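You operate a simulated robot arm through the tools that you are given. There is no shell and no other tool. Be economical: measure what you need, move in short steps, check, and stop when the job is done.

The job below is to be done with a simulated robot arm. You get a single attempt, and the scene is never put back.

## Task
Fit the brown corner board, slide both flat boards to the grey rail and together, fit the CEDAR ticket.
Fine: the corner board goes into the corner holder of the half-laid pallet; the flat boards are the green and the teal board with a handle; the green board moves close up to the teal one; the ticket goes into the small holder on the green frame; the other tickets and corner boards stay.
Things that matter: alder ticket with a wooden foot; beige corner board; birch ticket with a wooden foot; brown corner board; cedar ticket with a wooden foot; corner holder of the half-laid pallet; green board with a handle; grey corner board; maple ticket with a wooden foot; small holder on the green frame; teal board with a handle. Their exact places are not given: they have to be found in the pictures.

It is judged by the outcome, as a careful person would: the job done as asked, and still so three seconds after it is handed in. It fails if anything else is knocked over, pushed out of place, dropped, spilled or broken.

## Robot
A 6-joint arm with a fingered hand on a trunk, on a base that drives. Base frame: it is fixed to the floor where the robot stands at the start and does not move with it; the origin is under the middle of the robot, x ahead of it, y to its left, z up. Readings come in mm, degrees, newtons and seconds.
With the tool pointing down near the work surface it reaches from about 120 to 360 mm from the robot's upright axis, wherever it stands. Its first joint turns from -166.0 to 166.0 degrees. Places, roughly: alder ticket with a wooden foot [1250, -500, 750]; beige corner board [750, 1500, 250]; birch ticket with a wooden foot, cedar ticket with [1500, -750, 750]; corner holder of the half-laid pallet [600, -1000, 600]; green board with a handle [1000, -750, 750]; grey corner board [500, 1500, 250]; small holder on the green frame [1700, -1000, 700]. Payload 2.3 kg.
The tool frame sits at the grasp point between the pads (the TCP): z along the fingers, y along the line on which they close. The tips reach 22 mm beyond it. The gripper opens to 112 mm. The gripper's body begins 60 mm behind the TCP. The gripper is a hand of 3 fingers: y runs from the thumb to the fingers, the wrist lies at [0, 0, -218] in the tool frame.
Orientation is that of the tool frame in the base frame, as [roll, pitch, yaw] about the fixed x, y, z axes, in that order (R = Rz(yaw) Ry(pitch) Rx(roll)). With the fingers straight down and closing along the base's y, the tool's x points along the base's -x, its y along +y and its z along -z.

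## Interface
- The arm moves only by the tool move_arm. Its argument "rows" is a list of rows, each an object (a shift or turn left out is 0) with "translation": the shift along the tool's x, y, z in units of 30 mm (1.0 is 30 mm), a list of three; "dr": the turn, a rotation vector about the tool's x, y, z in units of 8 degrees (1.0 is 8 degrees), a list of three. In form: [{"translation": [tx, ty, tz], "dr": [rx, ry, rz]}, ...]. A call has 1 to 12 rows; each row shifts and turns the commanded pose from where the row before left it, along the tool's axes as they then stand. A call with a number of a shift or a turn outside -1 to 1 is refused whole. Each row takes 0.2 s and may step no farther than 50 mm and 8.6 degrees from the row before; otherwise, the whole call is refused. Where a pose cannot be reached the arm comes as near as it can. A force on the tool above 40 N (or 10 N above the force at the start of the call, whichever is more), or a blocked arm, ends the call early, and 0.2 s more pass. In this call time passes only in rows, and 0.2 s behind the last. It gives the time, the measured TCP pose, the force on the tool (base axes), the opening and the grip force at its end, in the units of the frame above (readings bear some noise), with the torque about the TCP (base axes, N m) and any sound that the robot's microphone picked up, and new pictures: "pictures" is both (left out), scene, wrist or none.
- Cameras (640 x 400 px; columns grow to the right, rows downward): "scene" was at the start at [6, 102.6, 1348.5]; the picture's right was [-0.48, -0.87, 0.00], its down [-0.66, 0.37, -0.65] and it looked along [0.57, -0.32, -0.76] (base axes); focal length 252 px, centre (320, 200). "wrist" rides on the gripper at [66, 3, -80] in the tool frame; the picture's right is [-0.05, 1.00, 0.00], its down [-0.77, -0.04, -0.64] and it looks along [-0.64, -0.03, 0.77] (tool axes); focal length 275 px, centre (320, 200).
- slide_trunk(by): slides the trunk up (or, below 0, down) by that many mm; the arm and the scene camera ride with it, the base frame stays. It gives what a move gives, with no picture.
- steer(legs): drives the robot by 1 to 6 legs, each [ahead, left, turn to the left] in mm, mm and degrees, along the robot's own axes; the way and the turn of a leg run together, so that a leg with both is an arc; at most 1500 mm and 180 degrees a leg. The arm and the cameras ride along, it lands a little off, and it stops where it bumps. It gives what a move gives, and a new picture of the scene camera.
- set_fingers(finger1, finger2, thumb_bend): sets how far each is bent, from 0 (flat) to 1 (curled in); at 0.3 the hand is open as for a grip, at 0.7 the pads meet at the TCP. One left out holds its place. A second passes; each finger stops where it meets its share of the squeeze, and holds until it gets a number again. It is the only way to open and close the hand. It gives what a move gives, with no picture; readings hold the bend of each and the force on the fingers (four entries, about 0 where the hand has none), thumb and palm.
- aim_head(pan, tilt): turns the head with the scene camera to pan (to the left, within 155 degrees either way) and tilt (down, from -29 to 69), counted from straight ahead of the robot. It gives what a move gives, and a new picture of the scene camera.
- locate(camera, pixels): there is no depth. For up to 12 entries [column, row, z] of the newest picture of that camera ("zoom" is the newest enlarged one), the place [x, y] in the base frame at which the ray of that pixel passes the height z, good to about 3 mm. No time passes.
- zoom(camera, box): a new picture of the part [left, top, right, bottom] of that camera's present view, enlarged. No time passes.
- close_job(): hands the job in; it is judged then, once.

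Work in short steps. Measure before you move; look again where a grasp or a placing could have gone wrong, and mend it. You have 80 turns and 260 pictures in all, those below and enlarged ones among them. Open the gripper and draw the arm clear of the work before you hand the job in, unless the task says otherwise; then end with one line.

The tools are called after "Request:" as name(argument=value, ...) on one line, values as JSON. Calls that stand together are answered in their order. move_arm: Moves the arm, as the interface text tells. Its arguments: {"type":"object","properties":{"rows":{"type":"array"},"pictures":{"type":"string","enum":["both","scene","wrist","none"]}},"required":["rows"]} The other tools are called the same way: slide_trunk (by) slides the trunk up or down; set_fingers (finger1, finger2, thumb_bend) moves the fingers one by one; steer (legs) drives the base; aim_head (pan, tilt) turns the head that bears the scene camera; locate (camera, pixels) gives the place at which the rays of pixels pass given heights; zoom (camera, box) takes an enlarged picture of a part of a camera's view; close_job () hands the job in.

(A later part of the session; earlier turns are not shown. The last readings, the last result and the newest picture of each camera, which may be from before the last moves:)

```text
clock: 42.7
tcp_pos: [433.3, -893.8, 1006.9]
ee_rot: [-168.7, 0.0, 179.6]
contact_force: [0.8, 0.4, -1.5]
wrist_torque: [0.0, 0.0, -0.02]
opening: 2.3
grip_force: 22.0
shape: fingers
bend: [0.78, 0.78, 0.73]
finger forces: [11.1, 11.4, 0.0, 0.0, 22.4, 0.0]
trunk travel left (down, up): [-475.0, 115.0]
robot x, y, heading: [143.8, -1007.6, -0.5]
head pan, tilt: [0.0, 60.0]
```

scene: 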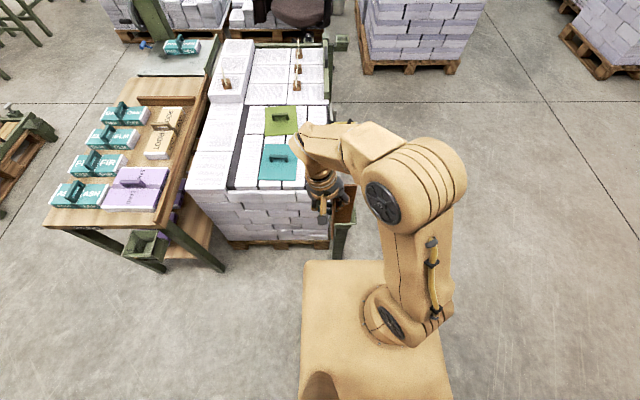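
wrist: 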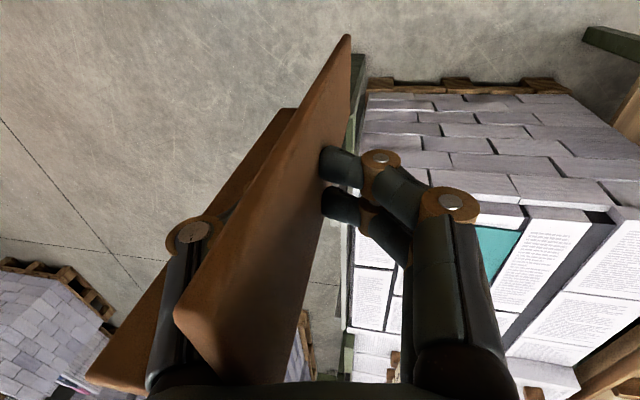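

Zoom on the board and the post from the scene camera.

Request:
zoom(camera="scene", box=[290, 150, 390, 270])

Request:
aim_head(pan=0, tilt=30)

Request:
zoom(camera="scene", box=[280, 230, 400, 390])

```text
3.33 times, centred on (340, 210) of scene
```

zoom: 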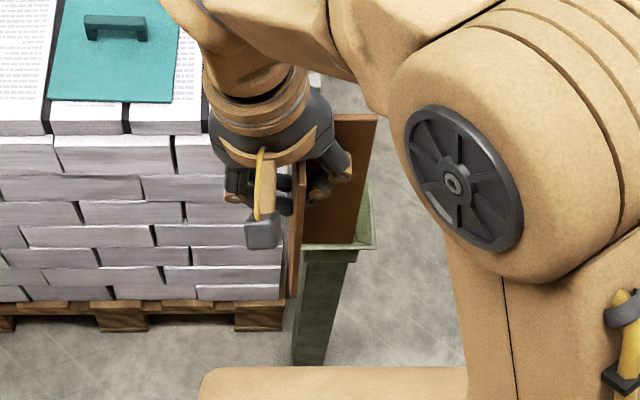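

```text
clock: 43.7
tcp_pos: [434.0, -894.6, 1007.1]
ee_rot: [-168.8, 0.0, 179.7]
contact_force: [0.4, -0.4, -0.4]
wrist_torque: [0.02, -0.02, 0.01]
opening: 2.4
grip_force: 22.5
shape: fingers
bend: [0.78, 0.78, 0.73]
finger forces: [11.1, 11.3, 0.0, 0.0, 22.4, 0.0]
trunk travel left (down, up): [-475.0, 115.0]
robot x, y, heading: [143.8, -1010.2, -0.2]
head pan, tilt: [0.0, 30.0]
```

scene: 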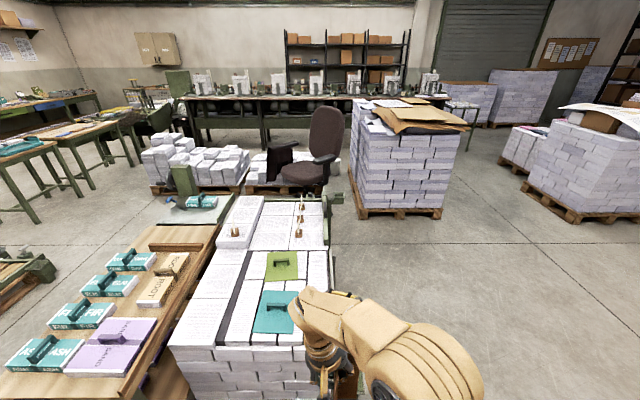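

```text
2.50 times, centred on (340, 310) of scene
```

zoom: 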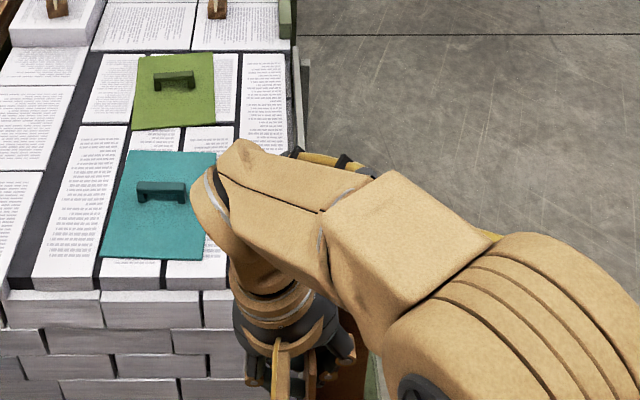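

The board hangs nearly vertical. I swing the hand aside to +y to look into the post holder.

Request:
move_arm(rows=[{"translation": [0, 1, 0]}, {"translation": [0, 1, 0]}, {"translation": [0, 1, 0]}, {"translation": [0, 1, 0]}, {"translation": [0, 1, 0]}, {"translation": [0, 1, 0]}], pictures="none")

Request:
aim_head(pan=-10, tilt=60)

Request:
zoom(camera="scene", box=[320, 140, 440, 240])

```text
clock: 45.1
tcp_pos: [435.0, -718.3, 970.7]
ee_rot: [-168.7, 0.0, 179.7]
contact_force: [0.4, -0.1, -0.8]
wrist_torque: [0.02, -0.01, 0.03]
opening: 2.3
grip_force: 23.1
shape: fingers
bend: [0.78, 0.78, 0.73]
finger forces: [11.1, 11.3, 0.0, 0.0, 22.5, 0.0]
trunk travel left (down, up): [-475.0, 115.0]
robot x, y, heading: [140.7, -1003.8, -0.5]
head pan, tilt: [0.0, 30.0]
```

```text
clock: 46.0
tcp_pos: [434.7, -719.2, 972.4]
ee_rot: [-168.7, 0.0, 179.7]
contact_force: [0.9, 1.1, -0.7]
wrist_torque: [0.0, -0.01, -0.01]
opening: 2.2
grip_force: 22.7
shape: fingers
bend: [0.78, 0.78, 0.73]
finger forces: [11.1, 11.3, 0.1, 0.0, 22.5, 0.0]
trunk travel left (down, up): [-475.0, 115.0]
robot x, y, heading: [138.8, -1006.7, -0.3]
head pan, tilt: [-10.0, 60.0]
```

scene: 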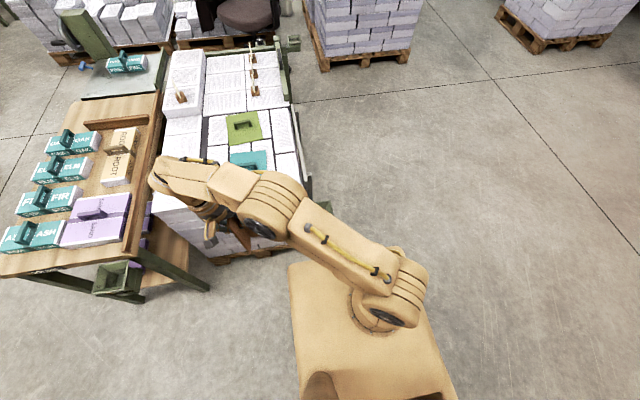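

```text
4.00 times, centred on (380, 190) of scene
```

zoom: 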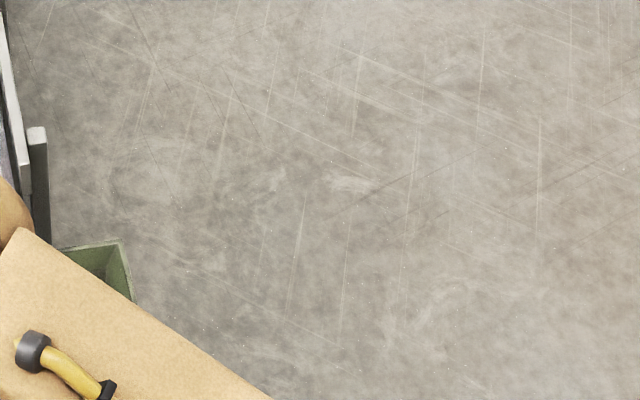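

The forearm hides it. I swing to the other side (−y).

Request:
move_arm(rows=[{"translation": [0, -1, 0]}, {"translation": [0, -1, 0]}, {"translation": [0, -1, 0]}, {"translation": [0, -1, 0]}, {"translation": [0, -1, 0]}, {"translation": [0, -1, 0]}, {"translation": [0, -1, 0]}, {"translation": [0, -1, 0]}, {"translation": [0, -1, 0]}, {"translation": [0, -1, 0]}, {"translation": [0.3, -1, 0]}, {"translation": [0.3, -1, 0]}], pictures="scene")

Request:
zoom(camera="scene", box=[280, 130, 400, 230])

Request:
zoom(camera="wrist", box=[0, 0, 640, 400])

```text
clock: 48.6
tcp_pos: [413.5, -1072.3, 1040.9]
ee_rot: [-168.8, 0.0, 179.6]
contact_force: [-0.5, -0.2, -0.2]
wrist_torque: [0.06, 0.0, 0.0]
opening: 2.4
grip_force: 22.7
shape: fingers
bend: [0.79, 0.79, 0.72]
finger forces: [11.2, 11.3, 0.0, 0.0, 22.6, 0.0]
trunk travel left (down, up): [-475.0, 115.0]
robot x, y, heading: [144.1, -1000.4, -0.3]
head pan, tilt: [-10.0, 60.0]
```

scene: 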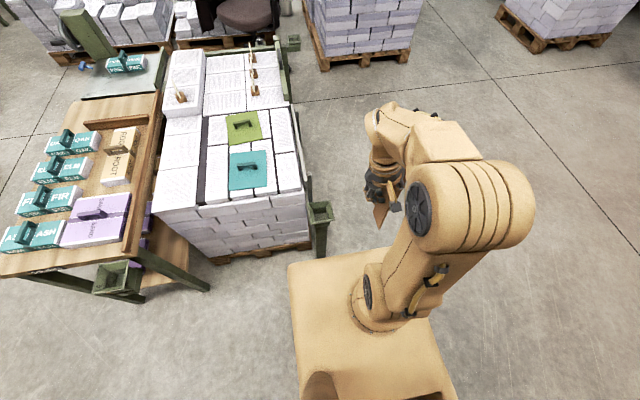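

```text
4.00 times, centred on (340, 180) of scene
```

zoom: 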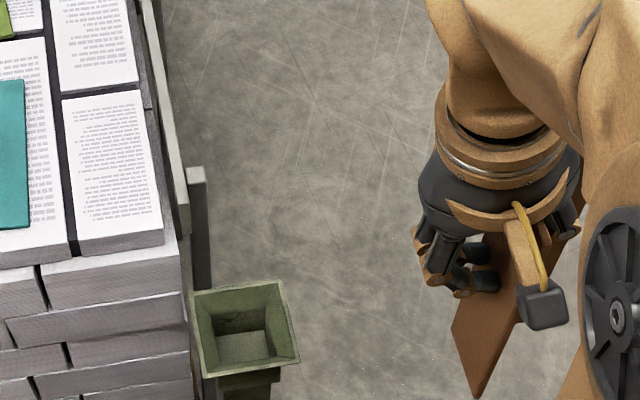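

```text
1.00 times, centred on (320, 200) of wrist (not enlarged: the box is as wide or as high as the picture)
```

zoom: 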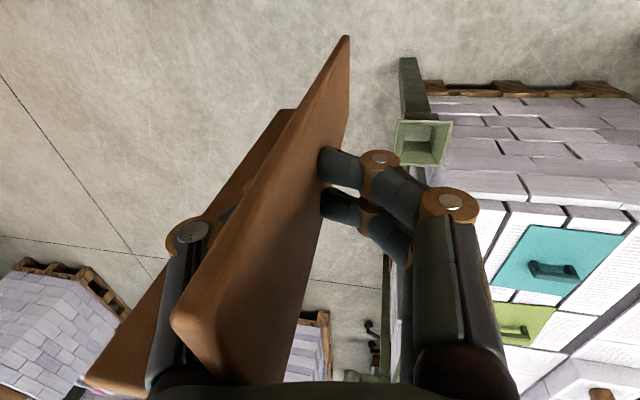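

The post holder is a plain square funnel like the source. I triangulate its rim using both cameras.

Request:
locate(camera="scene", pixels=[[307.5, 203, 600], [331.25, 200, 600], [335, 220.5, 600], [310.75, 224.5, 600], [307.5, 203, 650], [331.25, 200, 650], [335, 220.5, 650], [310.75, 224.5, 650]])

Request:
locate(camera="wrist", pixels=[[397, 120, 600], [452, 121, 600], [447, 166, 600], [397, 162, 600], [397, 120, 650], [452, 121, 650], [447, 166, 650], [397, 162, 650]])

Request:
zoom(camera="wrist", box=[370, 90, 480, 190])

```text
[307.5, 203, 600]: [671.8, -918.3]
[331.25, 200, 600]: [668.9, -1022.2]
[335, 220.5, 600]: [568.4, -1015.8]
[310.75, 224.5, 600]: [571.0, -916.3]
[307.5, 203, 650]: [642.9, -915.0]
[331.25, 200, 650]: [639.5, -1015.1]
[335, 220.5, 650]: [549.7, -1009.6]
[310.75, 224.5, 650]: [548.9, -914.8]
```

```text
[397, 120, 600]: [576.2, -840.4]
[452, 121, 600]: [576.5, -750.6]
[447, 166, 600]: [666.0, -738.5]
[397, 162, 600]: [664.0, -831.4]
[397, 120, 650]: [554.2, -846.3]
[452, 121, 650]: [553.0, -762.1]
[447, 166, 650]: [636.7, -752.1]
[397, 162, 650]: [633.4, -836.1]
```

```text
4.00 times, centred on (425, 140) of wrist
```

zoom: 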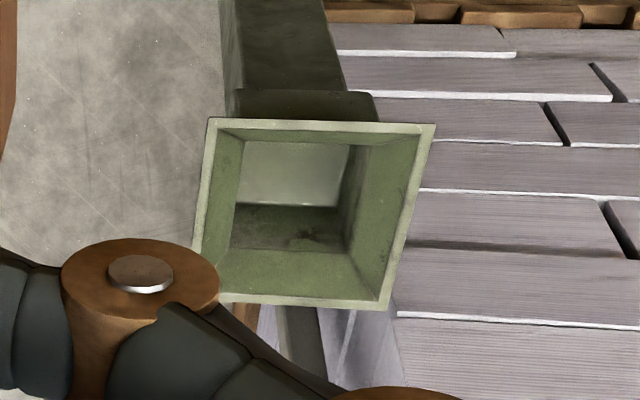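

The wrist locate is unreliable with the rolled hand (it disagrees in y by twice the roll), so I rely on the scene camera. I lower the trunk 150 mm for parallax on the post's rim.

Request:
zoom(camera="scene", box=[280, 190, 360, 260])

Request:
locate(camera="zoom", pixels=[[100, 80, 0], [320, 240, 600]])

Request:
slide_trunk(by=-150)

Request:
zoom(camera="scene", box=[280, 190, 360, 260])

```text
5.71 times, centred on (320, 225) of scene
```

zoom: 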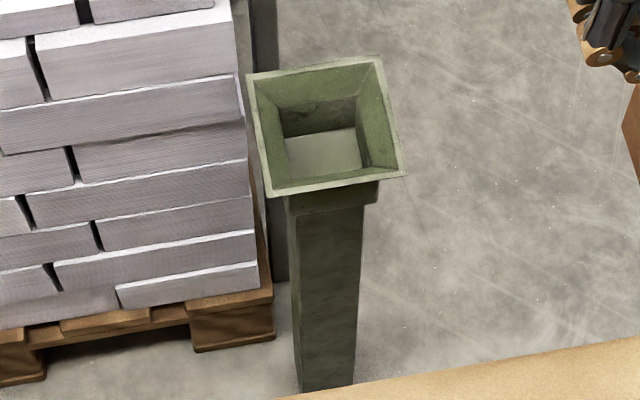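

```text
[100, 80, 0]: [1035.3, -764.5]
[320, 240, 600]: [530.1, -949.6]
```

```text
clock: 50.4
tcp_pos: [414.6, -1071.6, 891.2]
ee_rot: [-168.7, 0.1, 179.7]
contact_force: [0.2, 0.2, -0.4]
wrist_torque: [0.0, 0.0, -0.02]
opening: 2.4
grip_force: 22.4
shape: fingers
bend: [0.79, 0.79, 0.72]
finger forces: [11.3, 11.3, 0.0, 0.0, 22.5, 0.1]
trunk travel left (down, up): [-325.0, 265.0]
robot x, y, heading: [141.9, -1004.6, -0.2]
head pan, tilt: [-10.0, 60.0]
```

```text
5.71 times, centred on (320, 225) of scene
```

zoom: 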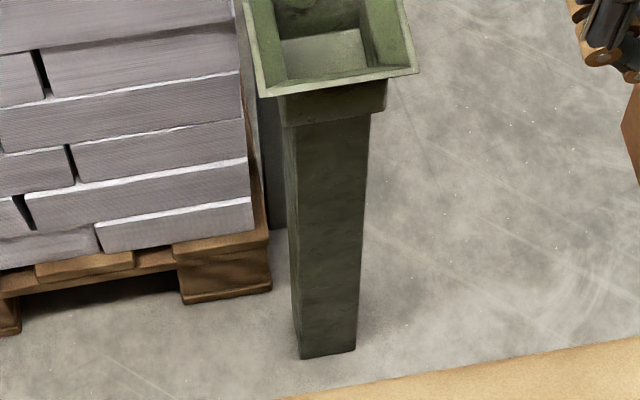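

Request:
locate(camera="zoom", pixels=[[267, 95, 600], [267, 95, 650], [418, 71, 600], [418, 71, 650], [301, 359, 0], [356, 351, 0]])

Request:
zoom(camera="scene", box=[280, 165, 360, 235])

Request:
locate(camera="zoom", pixels=[[230, 60, 600], [385, 40, 600]])

```text
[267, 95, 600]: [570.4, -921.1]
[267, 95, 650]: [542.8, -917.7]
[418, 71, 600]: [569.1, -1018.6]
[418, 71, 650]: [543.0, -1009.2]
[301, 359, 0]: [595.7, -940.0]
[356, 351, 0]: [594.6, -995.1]
```

```text
5.71 times, centred on (320, 200) of scene
```

zoom: 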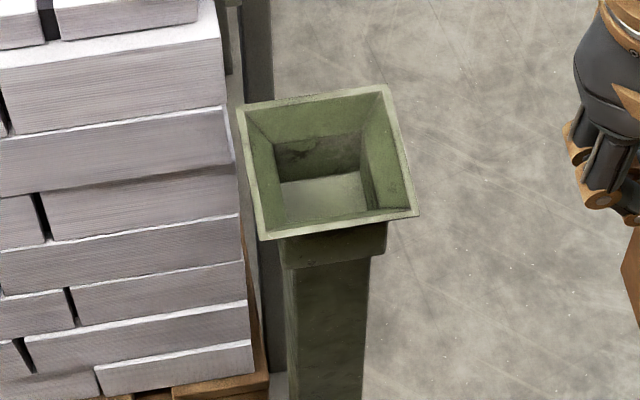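

```text
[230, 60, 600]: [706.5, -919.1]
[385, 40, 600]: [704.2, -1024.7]
```

Holder centre ≈ (620,-969), rim z≈600, post vertical. Check the board's hang now from the scene camera.

Request:
zoom(camera="scene", box=[330, 150, 450, 270])

Request:
zoom(camera="wrist", box=[60, 0, 420, 399])

```text
3.33 times, centred on (390, 210) of scene
```

zoom: 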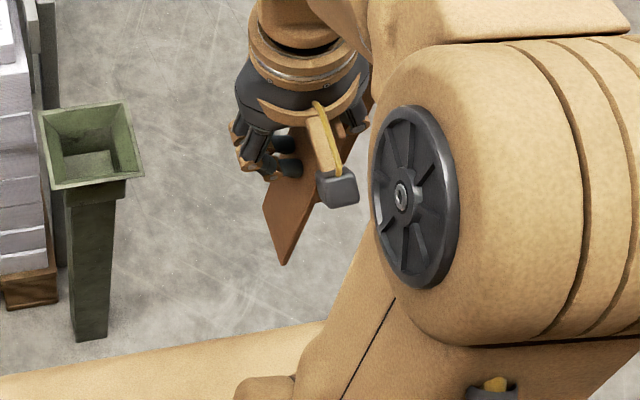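

```text
1.00 times, centred on (240, 200) of wrist (not enlarged: the box is as wide or as high as the picture)
```

zoom: 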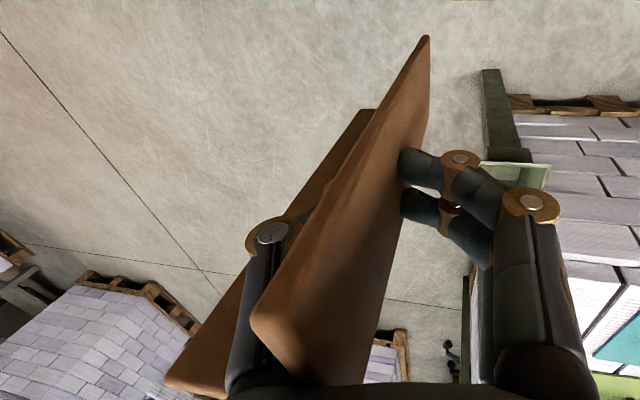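

Vanishing-point check: the board is vertical within ~1.5°. I drive ahead 165 mm so the holder comes into reach (board is well above and to the right of the rim).

Request:
steer(legs=[[165, 0, 0]])

Request:
zoom(camera="scene", box=[260, 180, 400, 290])

```text
clock: 51.8
tcp_pos: [579.7, -1073.1, 890.9]
ee_rot: [-168.9, 0.0, 179.7]
contact_force: [0.6, -0.7, -0.1]
wrist_torque: [0.01, 0.03, -0.02]
opening: 2.3
grip_force: 23.1
shape: fingers
bend: [0.79, 0.79, 0.72]
finger forces: [11.1, 11.3, 0.0, 0.0, 22.6, 0.1]
trunk travel left (down, up): [-325.0, 265.0]
robot x, y, heading: [305.3, -1008.1, -0.2]
head pan, tilt: [-10.0, 60.0]
```

scene: 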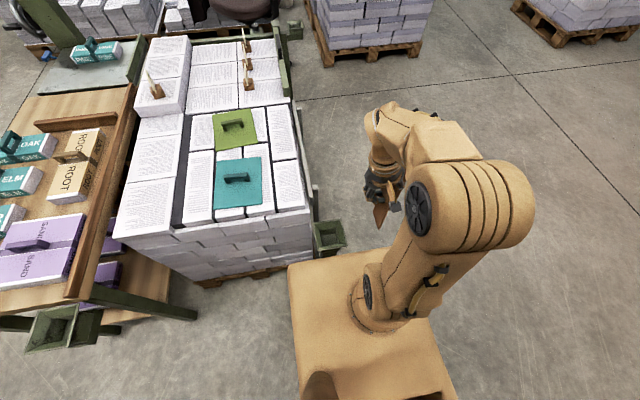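

```text
3.64 times, centred on (330, 235) of scene
```

zoom: 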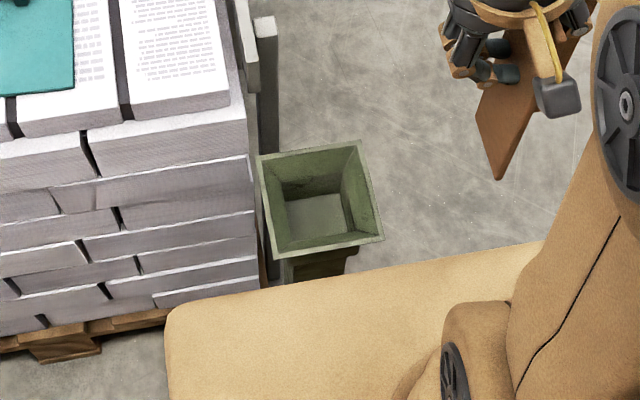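

Request:
locate(camera="zoom", pixels=[[256, 157, 600], [362, 140, 600], [385, 240, 600], [273, 260, 600], [170, 310, 720], [540, 243, 720]])

```text
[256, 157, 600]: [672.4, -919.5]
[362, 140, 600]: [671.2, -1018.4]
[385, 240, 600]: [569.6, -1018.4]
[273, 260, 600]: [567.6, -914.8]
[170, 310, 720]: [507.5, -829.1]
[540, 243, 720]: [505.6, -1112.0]
```

Holder centre (620,-968); TCP target (617,-941). I move over it first.

Request:
move_arm(rows=[{"translation": [-0.25, 0.9, 0]}, {"translation": [-0.25, 0.9, 0]}, {"translation": [-0.25, 0.9, 0]}, {"translation": [-0.25, 0.9, 0]}, {"translation": [-0.24, 0.89, 0]}], pictures="both")

Request:
zoom(camera="scene", box=[260, 150, 400, 270])

```text
clock: 53.0
tcp_pos: [617.4, -940.5, 865.8]
ee_rot: [-168.8, 0.0, 179.7]
contact_force: [0.9, 0.0, -0.8]
wrist_torque: [-0.02, -0.05, 0.04]
opening: 2.3
grip_force: 22.0
shape: fingers
bend: [0.79, 0.79, 0.72]
finger forces: [11.2, 11.2, 0.0, 0.1, 22.6, 0.1]
trunk travel left (down, up): [-325.0, 265.0]
robot x, y, heading: [304.9, -1007.3, -0.4]
head pan, tilt: [-10.0, 60.0]
```

scene: 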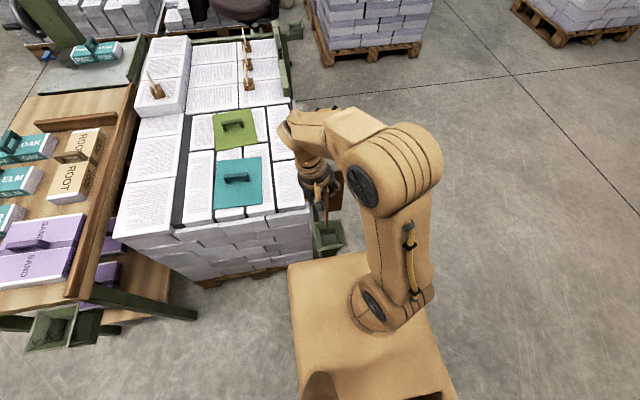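
wrist: 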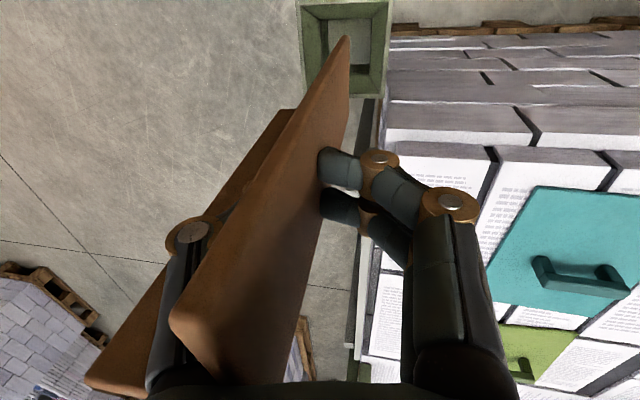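

```text
3.33 times, centred on (330, 210) of scene
```

zoom: 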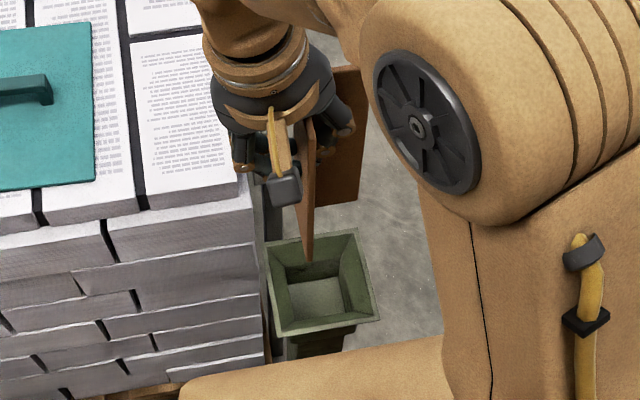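

Looks aligned. Descend 110 mm vertically (along tilted axes) and check.

Request:
move_arm(rows=[{"translation": [0, 0.19, 0.95]}, {"translation": [0, 0.19, 0.95]}, {"translation": [0, 0.19, 0.95]}, {"translation": [0, 0.19, 0.95]}], pictures="both")

Request:
zoom(camera="scene", box=[280, 170, 380, 260])

Request:
zoom(camera="wrist", box=[240, 0, 460, 140])

```text
clock: 54.0
tcp_pos: [617.2, -939.4, 747.3]
ee_rot: [-168.7, 0.0, 179.7]
contact_force: [0.1, -0.2, -0.6]
wrist_torque: [0.02, 0.02, -0.01]
opening: 2.5
grip_force: 22.5
shape: fingers
bend: [0.79, 0.79, 0.72]
finger forces: [11.2, 11.2, 0.0, 0.1, 22.4, 0.0]
trunk travel left (down, up): [-325.0, 265.0]
robot x, y, heading: [304.0, -1008.3, -0.4]
head pan, tilt: [-10.0, 60.0]
```

scene: 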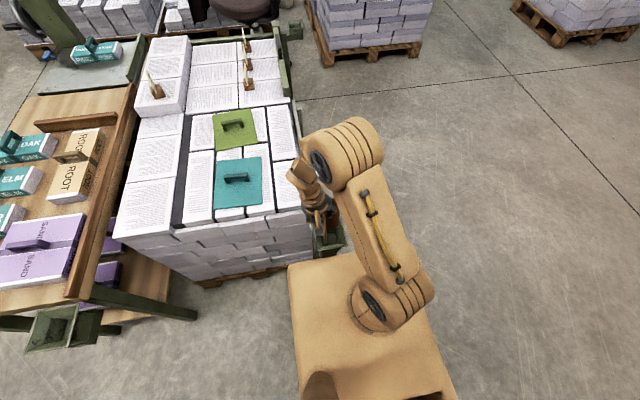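
wrist: 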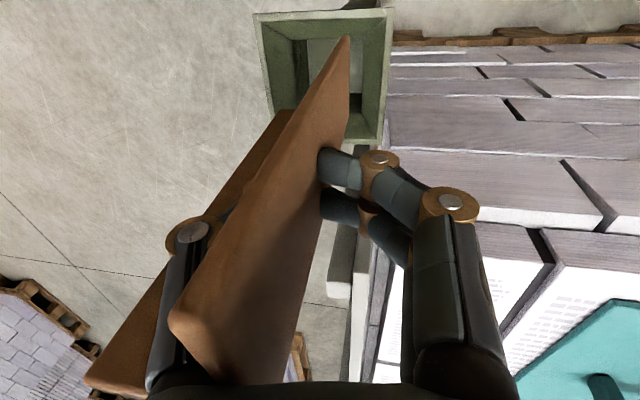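

```text
4.44 times, centred on (330, 215) of scene
```

zoom: 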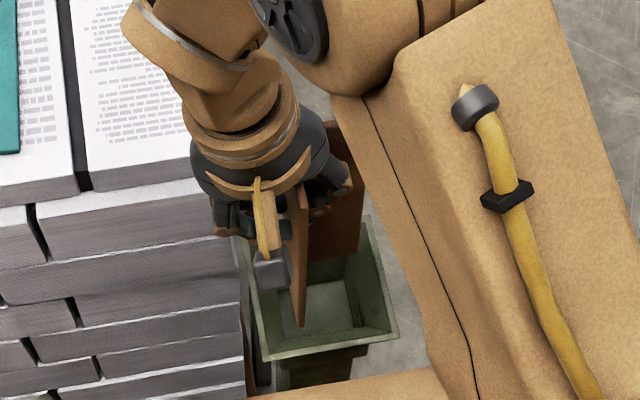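

```text
2.86 times, centred on (350, 70) of wrist
```

zoom: 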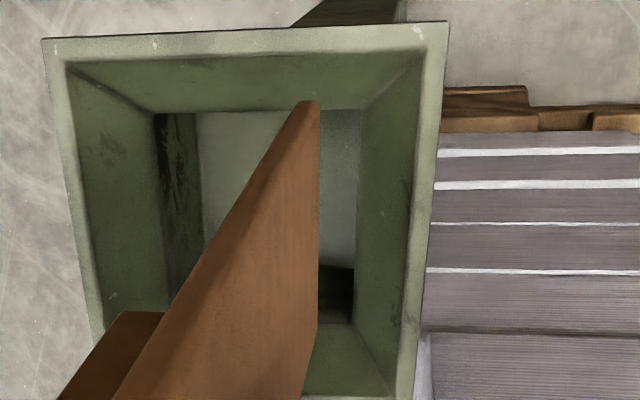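

Request:
locate(camera="scene", pixels=[[325.5, 243.1, 600], [325.5, 243.1, 560], [325.5, 243.1, 640]])

Request:
zoom(camera="scene", box=[305, 205, 365, 255])

```text
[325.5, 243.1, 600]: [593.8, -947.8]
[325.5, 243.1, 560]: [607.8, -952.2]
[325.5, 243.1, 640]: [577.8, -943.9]
```

```text
8.00 times, centred on (335, 230) of scene
```

zoom: 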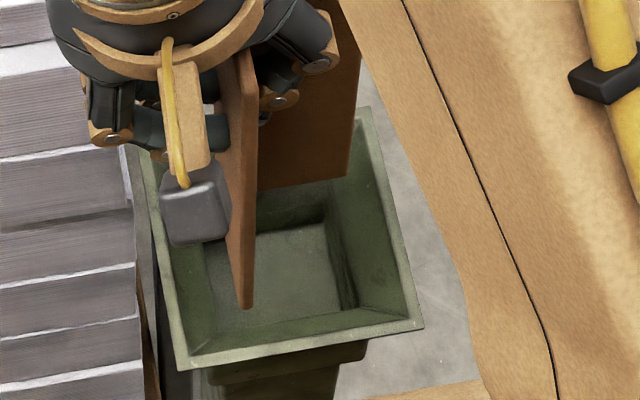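

The plate's bottom front corner reads (593,-947); wanted y≈-942. I shift +5 mm in y and descend 70 mm.

Request:
move_arm(rows=[{"translation": [0.03, 0.17, 0]}, {"translation": [0, 0.12, 0.6]}, {"translation": [0, 0.12, 0.6]}, {"translation": [0, 0.12, 0.6]}, {"translation": [0, 0.12, 0.6]}], pictures="both")

Request:
zoom(camera="scene", box=[305, 205, 365, 255])

```text
clock: 55.0
tcp_pos: [619.4, -934.1, 694.4]
ee_rot: [-169.0, 0.6, 179.8]
contact_force: [1.1, 0.2, -0.2]
wrist_torque: [-0.02, -0.08, 0.0]
opening: 3.2
grip_force: 21.4
shape: fingers
bend: [0.8, 0.8, 0.73]
finger forces: [10.0, 10.9, 0.0, 0.0, 20.5, 0.8]
trunk travel left (down, up): [-325.0, 265.0]
robot x, y, heading: [306.7, -1004.9, -0.3]
head pan, tilt: [-10.0, 60.0]
stopped in row 5: the force on the tool passed its limit at 71 N (the readings are from after the stop); the commanded pose is now the measured one
```

scene: 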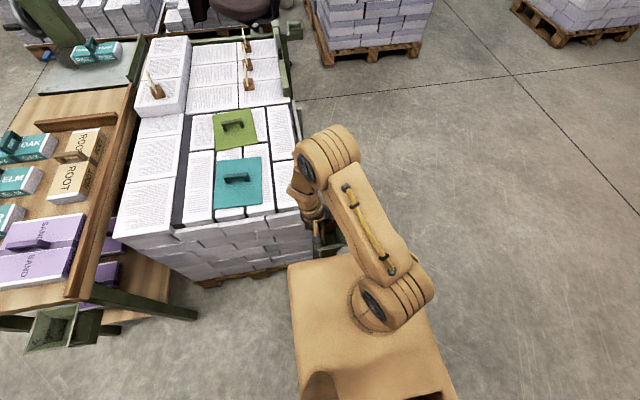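
wrist: 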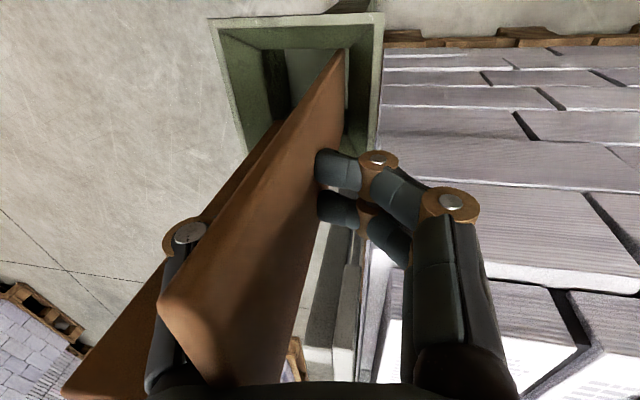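

```text
8.00 times, centred on (335, 230) of scene
```

zoom: 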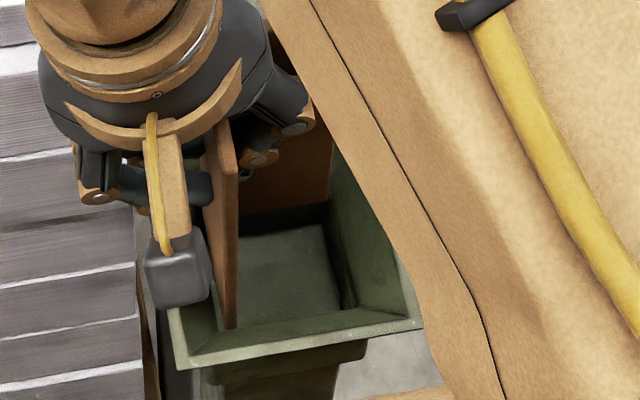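

Contact at TCP z≈694. Zoom in the wrist to see what the board is catching on.

Request:
zoom(camera="wrist", box=[200, 0, 400, 150])

Request:
locate(camera="zoom", pixels=[[230, 325, 560]])

```text
2.67 times, centred on (300, 75) of wrist
```

zoom: 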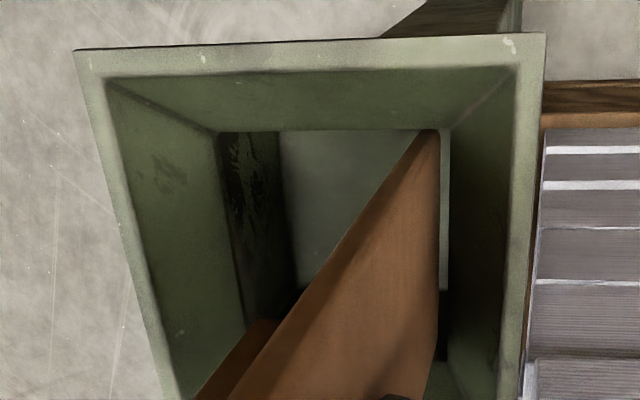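

```text
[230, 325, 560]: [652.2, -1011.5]
```

The front edge of plate A caught the front neck edge (zoom row 130); y is centred. I lift 10 mm, shift +5 mm in x, and descend again gently.

Request:
move_arm(rows=[{"translation": [0, -0.06, -0.33]}, {"translation": [-0.17, 0, 0]}, {"translation": [0, 0.06, 0.3]}, {"translation": [0, 0.06, 0.3]}, {"translation": [0, 0.06, 0.3]}], pictures="wrist")

Request:
zoom(camera="wrist", box=[200, 0, 400, 150])

```text
clock: 56.2
tcp_pos: [624.9, -934.6, 677.5]
ee_rot: [-169.1, 0.5, 179.8]
contact_force: [-0.5, 0.2, -1.0]
wrist_torque: [0.05, 0.08, 0.01]
opening: 3.1
grip_force: 20.9
shape: fingers
bend: [0.8, 0.8, 0.73]
finger forces: [10.3, 10.6, 0.0, 0.0, 20.6, 0.4]
trunk travel left (down, up): [-325.0, 265.0]
robot x, y, heading: [304.5, -1010.2, -0.1]
head pan, tilt: [-10.0, 60.0]
```

wrist: 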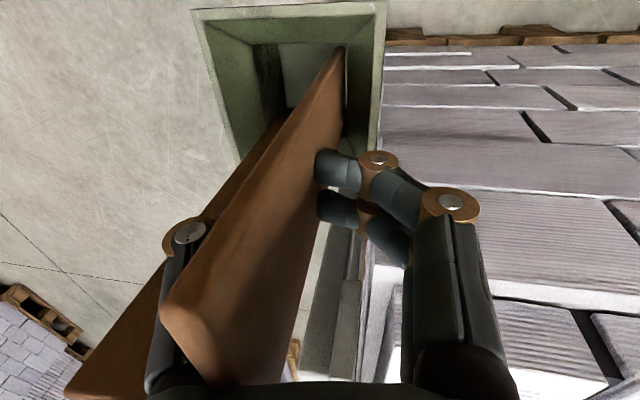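

```text
2.67 times, centred on (300, 75) of wrist
```

zoom: 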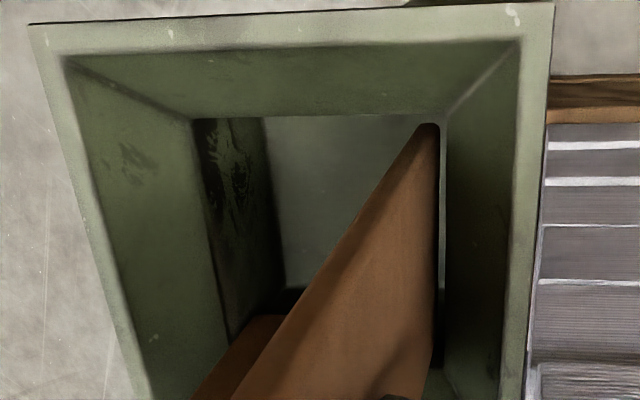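

It went past the neck. Continue down in small steps.

Request:
move_arm(rows=[{"translation": [0, 0.06, 0.3]}, {"translation": [0, 0.06, 0.3]}, {"translation": [0, 0.06, 0.3]}, {"translation": [0, 0.06, 0.3]}], pictures="wrist")

Request:
zoom(camera="wrist", box=[180, 0, 400, 160])

Request:
zoom(camera="scene", box=[290, 190, 370, 260])

```text
clock: 57.3
tcp_pos: [630.4, -932.8, 645.0]
ee_rot: [-169.3, 1.1, 179.9]
contact_force: [5.1, 1.3, 31.1]
wrist_torque: [-0.03, 0.42, -0.03]
opening: 3.3
grip_force: 30.5
shape: fingers
bend: [0.81, 0.81, 0.73]
finger forces: [15.2, 12.9, 0.0, 0.1, 25.2, 7.2]
trunk travel left (down, up): [-325.0, 265.0]
robot x, y, heading: [303.7, -1008.3, -0.5]
head pan, tilt: [-10.0, 60.0]
stopped in row 4: the force on the tool passed its limit at 51 N (the readings are from after the stop); the commanded pose is now the measured one
```

wrist: 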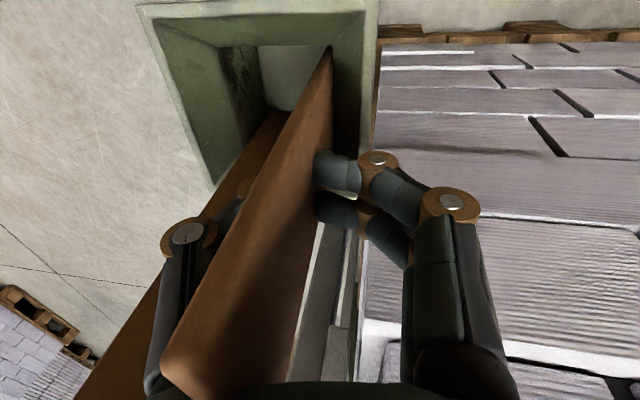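

```text
2.50 times, centred on (290, 80) of wrist
```

zoom: 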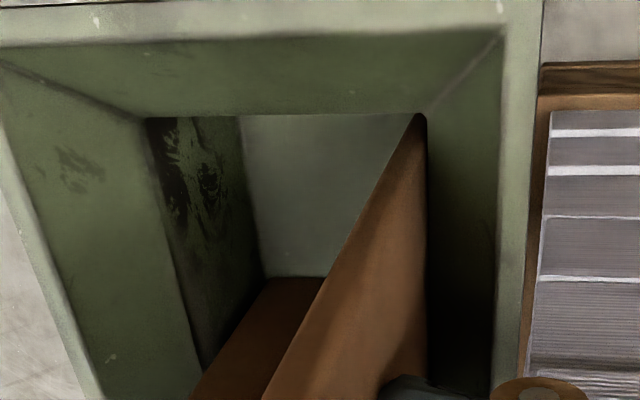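

```text
5.71 times, centred on (330, 225) of scene
```

zoom: 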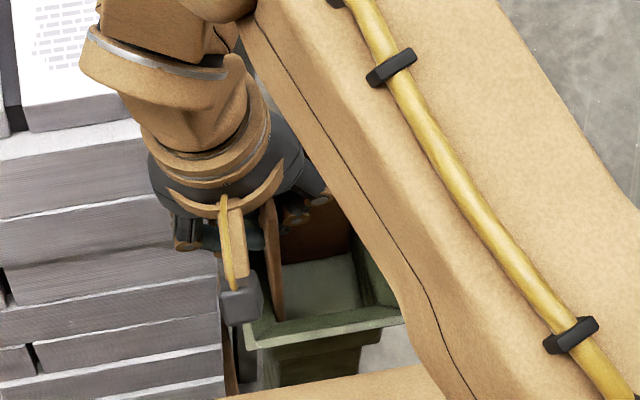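

The board seems to sit on the socket floor (31 N upward, TCP z 645 as expected). Open the hand.

Request:
set_fingers(finger1=0.4, finger2=0.4, thumb_bend=0.4)

Request:
zoom(camera="wrist", box=[0, 0, 640, 400])

Request:
zoom(camera="scene", box=[290, 190, 370, 260])

```text
clock: 58.3
tcp_pos: [630.0, -932.4, 643.8]
ee_rot: [-169.2, 0.9, 179.9]
contact_force: [-0.7, -0.2, -0.6]
wrist_torque: [0.01, -0.03, -0.03]
opening: 83.2
grip_force: 0.5
shape: fingers
bend: [0.4, 0.4, 0.4]
finger forces: [0.1, 0.1, 0.0, 0.0, 0.0, 1.7]
trunk travel left (down, up): [-325.0, 265.0]
robot x, y, heading: [302.8, -1005.3, -0.3]
head pan, tilt: [-10.0, 60.0]
```

```text
1.00 times, centred on (320, 200) of wrist (not enlarged: the box is as wide or as high as the picture)
```

zoom: 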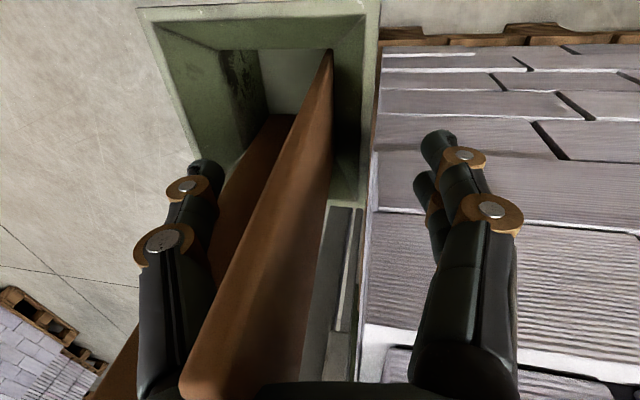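

```text
5.71 times, centred on (330, 225) of scene
```

zoom: 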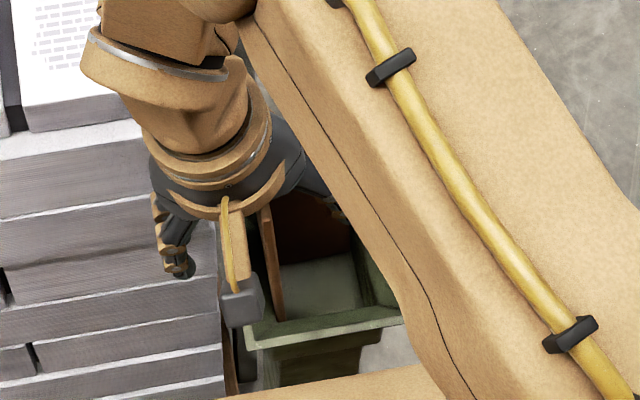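

Released; retreat straight up.

Request:
move_arm(rows=[{"translation": [0, -0.12, -0.6]}, {"translation": [0, -0.19, -0.95]}, {"translation": [0, -0.19, -0.95]}, {"translation": [0, -0.19, -0.95]}, {"translation": [0, -0.19, -0.95]}, {"translation": [0, -0.19, -0.95]}], pictures="wrist")

Request:
zoom(camera="scene", box=[280, 170, 380, 260])

```text
clock: 59.7
tcp_pos: [627.6, -935.2, 807.9]
ee_rot: [-169.3, 0.9, 179.8]
contact_force: [1.0, 0.6, 0.5]
wrist_torque: [-0.02, 0.0, 0.0]
opening: 83.2
grip_force: 0.1
shape: fingers
bend: [0.4, 0.4, 0.4]
finger forces: [0.0, 0.1, 0.1, 0.1, 0.0, 0.0]
trunk travel left (down, up): [-325.0, 265.0]
robot x, y, heading: [305.1, -1004.0, -0.5]
head pan, tilt: [-10.0, 60.0]
```

wrist: 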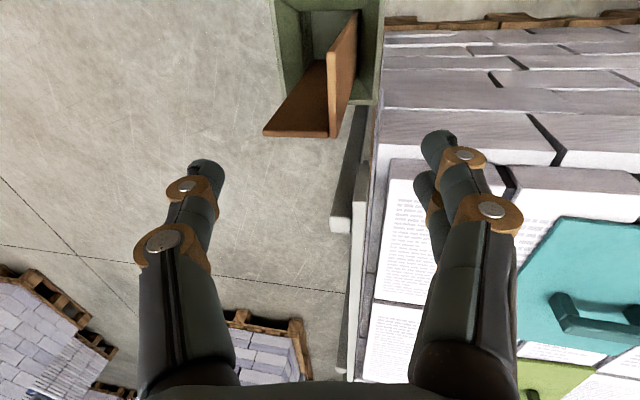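

```text
4.44 times, centred on (330, 215) of scene
```

zoom: 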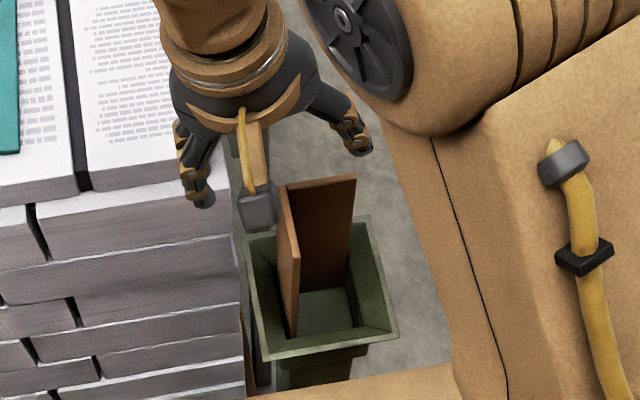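

The brown board stands in the post holder. Now the boards: I back out and drive around to the right side of the stack, where the floor is free, then look.

Request:
steer(legs=[[-220, 0, 0], [0, -420, 0], [700, 0, 0]])

Request:
aim_head(pan=50, tilt=50)

```text
clock: 67.1
tcp_pos: [1114.8, -1366.4, 806.5]
ee_rot: [-169.2, 0.9, 179.3]
contact_force: [0.1, -1.1, -0.1]
wrist_torque: [0.02, -0.01, 0.0]
opening: 83.4
grip_force: 0.1
shape: fingers
bend: [0.4, 0.4, 0.4]
finger forces: [0.0, 0.0, 0.0, 0.0, 0.0, 0.0]
trunk travel left (down, up): [-325.0, 265.0]
robot x, y, heading: [790.3, -1437.0, -0.7]
head pan, tilt: [-10.0, 60.0]
```

scene: 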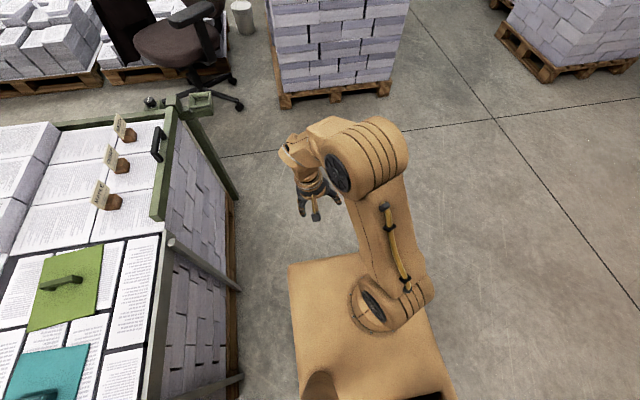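

```text
clock: 68.4
tcp_pos: [1113.9, -1367.2, 805.6]
ee_rot: [-169.3, 0.9, 179.3]
contact_force: [-0.2, 0.1, -0.6]
wrist_torque: [-0.02, -0.03, 0.03]
opening: 83.2
grip_force: 0.1
shape: fingers
bend: [0.4, 0.4, 0.4]
finger forces: [0.1, 0.0, 0.1, 0.0, 0.1, 0.0]
trunk travel left (down, up): [-325.0, 265.0]
robot x, y, heading: [791.5, -1436.0, -0.7]
head pan, tilt: [50.0, 50.0]
```

scene: 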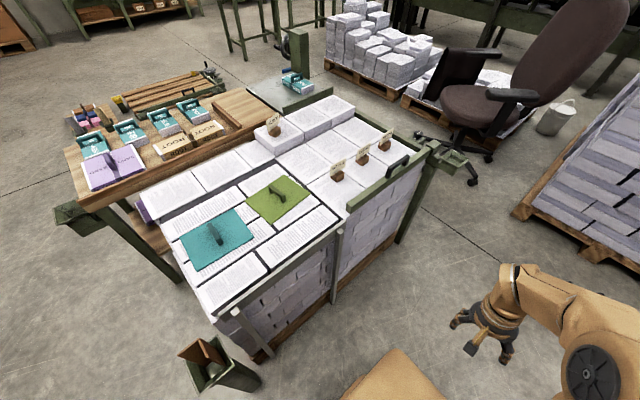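

Great view. Zoom into boards/rail, frame/tickets, and check the brown board.

Request:
zoom(camera="scene", box=[160, 150, 360, 300])

Request:
locate(camera="zoom", pixels=[[65, 272, 755], [225, 188, 755], [310, 270, 755], [102, 385, 755], [270, 133, 755], [378, 80, 755], [485, 160, 755], [362, 232, 755], [178, 280, 755], [365, 125, 755], [570, 245, 750], [240, 490, 750]])

Request:
zoom(camera="scene", box=[300, 110, 500, 250])

Request:
zoom(camera="scene", box=[150, 290, 310, 399])

```text
2.67 times, centred on (260, 225) of scene
```

zoom: 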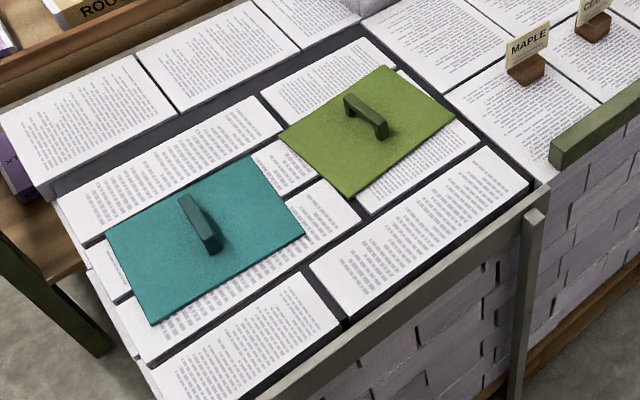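

```text
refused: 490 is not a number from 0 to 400
```

```text
2.86 times, centred on (400, 180) of scene
```

zoom: 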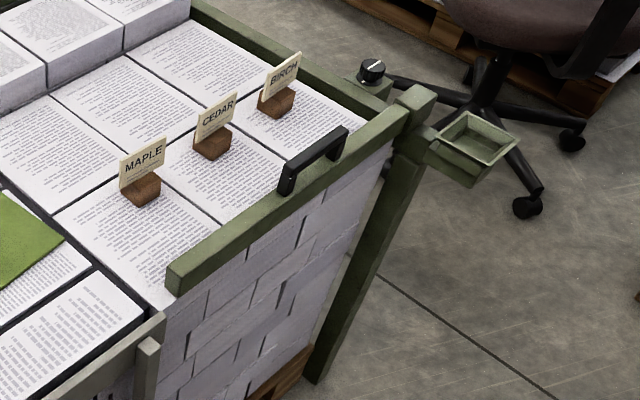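

```text
3.67 times, centred on (230, 344) of scene
```

zoom: 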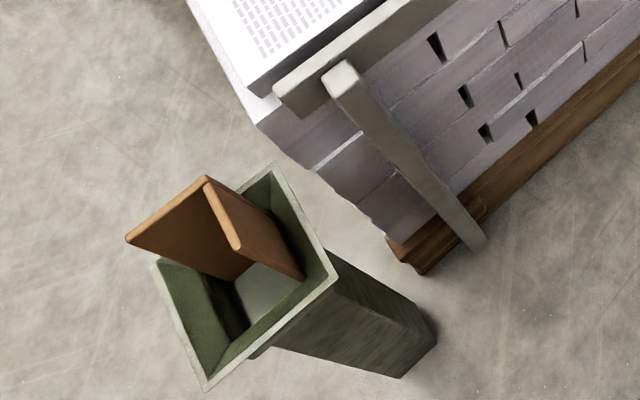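

Request:
locate(camera="scene", pixels=[[180.2, 238.1, 755], [234.9, 208.1, 755], [253.6, 237, 755], [197.1, 271.1, 755], [245, 199.9, 755], [283.6, 175.2, 755], [310.6, 193.9, 755], [271.2, 222.4, 755], [338.7, 221.3, 760], [220.5, 314, 760], [215, 232.5, 785], [277.6, 193.2, 785]])

Request:
locate(camera="scene", pixels=[[336, 181, 760], [362, 162, 760], [384, 148, 760], [272, 135, 760], [453, 155, 700], [352, 205, 780], [434, 150, 780], [325, 303, 0], [400, 352, 720], [345, 392, 720]])

```text
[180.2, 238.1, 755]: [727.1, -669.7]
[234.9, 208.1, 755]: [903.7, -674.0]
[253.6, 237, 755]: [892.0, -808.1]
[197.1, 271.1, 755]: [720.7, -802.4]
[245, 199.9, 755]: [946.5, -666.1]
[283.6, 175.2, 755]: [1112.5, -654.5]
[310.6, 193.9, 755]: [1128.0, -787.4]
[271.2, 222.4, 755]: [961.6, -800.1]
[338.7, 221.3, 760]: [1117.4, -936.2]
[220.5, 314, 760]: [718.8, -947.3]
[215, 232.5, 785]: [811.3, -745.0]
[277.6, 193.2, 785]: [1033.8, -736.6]
```

```text
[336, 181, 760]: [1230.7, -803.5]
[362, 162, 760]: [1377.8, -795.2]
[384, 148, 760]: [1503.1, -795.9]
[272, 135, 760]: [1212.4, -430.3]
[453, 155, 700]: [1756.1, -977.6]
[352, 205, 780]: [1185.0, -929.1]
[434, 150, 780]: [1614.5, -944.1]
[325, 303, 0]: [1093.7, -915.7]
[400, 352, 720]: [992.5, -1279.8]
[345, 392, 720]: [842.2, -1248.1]
```

Handles' two-view intersection implies heights lower than assumed (stack top nearer 700). I raise the trunk 200 mm for a precise parallax.

Request:
slide_trunk(by=200)

Request:
zoom(camera="scene", box=[180, 130, 380, 280])

Request:
zoom(camera="scene", box=[300, 100, 480, 240])

```text
clock: 70.5
tcp_pos: [1115.7, -1367.7, 1006.9]
ee_rot: [-169.3, 0.9, 179.5]
contact_force: [1.4, 1.0, 0.0]
wrist_torque: [0.04, 0.03, 0.01]
opening: 83.3
grip_force: 0.0
shape: fingers
bend: [0.4, 0.4, 0.4]
finger forces: [0.1, 0.1, 0.0, 0.1, 0.0, 0.0]
trunk travel left (down, up): [-525.0, 65.0]
robot x, y, heading: [791.9, -1436.4, -0.9]
head pan, tilt: [50.0, 50.0]
```

```text
2.67 times, centred on (280, 205) of scene
```

zoom: 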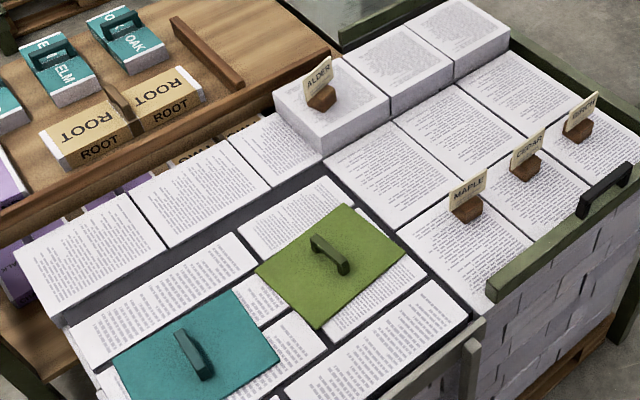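

```text
2.86 times, centred on (390, 170) of scene
```

zoom: 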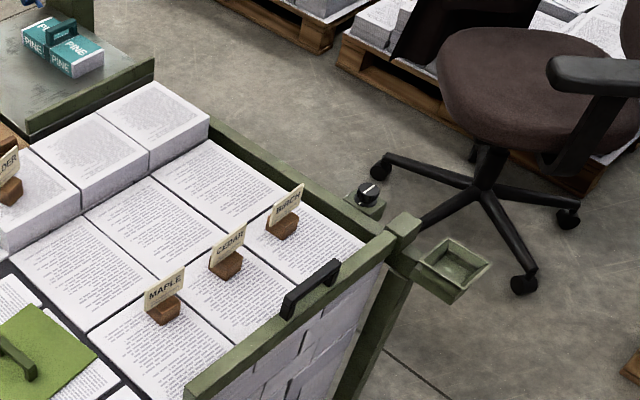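

Request:
locate(camera="scene", pixels=[[202.4, 265, 755], [247.4, 238.75, 755], [265, 263.9, 755], [256, 231.25, 755], [290.1, 206.5, 755], [311.5, 224.5, 755], [278.1, 253, 755], [342.6, 250, 755], [435.5, 193.5, 700], [335, 211.3, 760], [357.1, 195.2, 760], [377, 181.2, 760]])

Request:
locate(camera="scene", pixels=[[265, 263.9, 655], [311.5, 224.5, 655], [435.5, 193.5, 600], [357.1, 195.2, 660], [342.6, 250, 655]])

```text
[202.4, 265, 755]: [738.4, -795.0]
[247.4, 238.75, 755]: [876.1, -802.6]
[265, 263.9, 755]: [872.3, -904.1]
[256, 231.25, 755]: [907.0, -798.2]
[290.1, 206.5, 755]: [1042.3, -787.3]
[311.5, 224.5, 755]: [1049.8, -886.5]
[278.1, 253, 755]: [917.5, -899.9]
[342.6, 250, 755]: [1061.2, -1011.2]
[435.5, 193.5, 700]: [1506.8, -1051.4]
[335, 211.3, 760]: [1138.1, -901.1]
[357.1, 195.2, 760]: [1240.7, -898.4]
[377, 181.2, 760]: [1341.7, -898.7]
```

```text
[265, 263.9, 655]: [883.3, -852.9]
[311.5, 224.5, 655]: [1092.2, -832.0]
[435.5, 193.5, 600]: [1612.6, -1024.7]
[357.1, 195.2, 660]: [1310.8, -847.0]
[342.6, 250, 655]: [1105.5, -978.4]
```

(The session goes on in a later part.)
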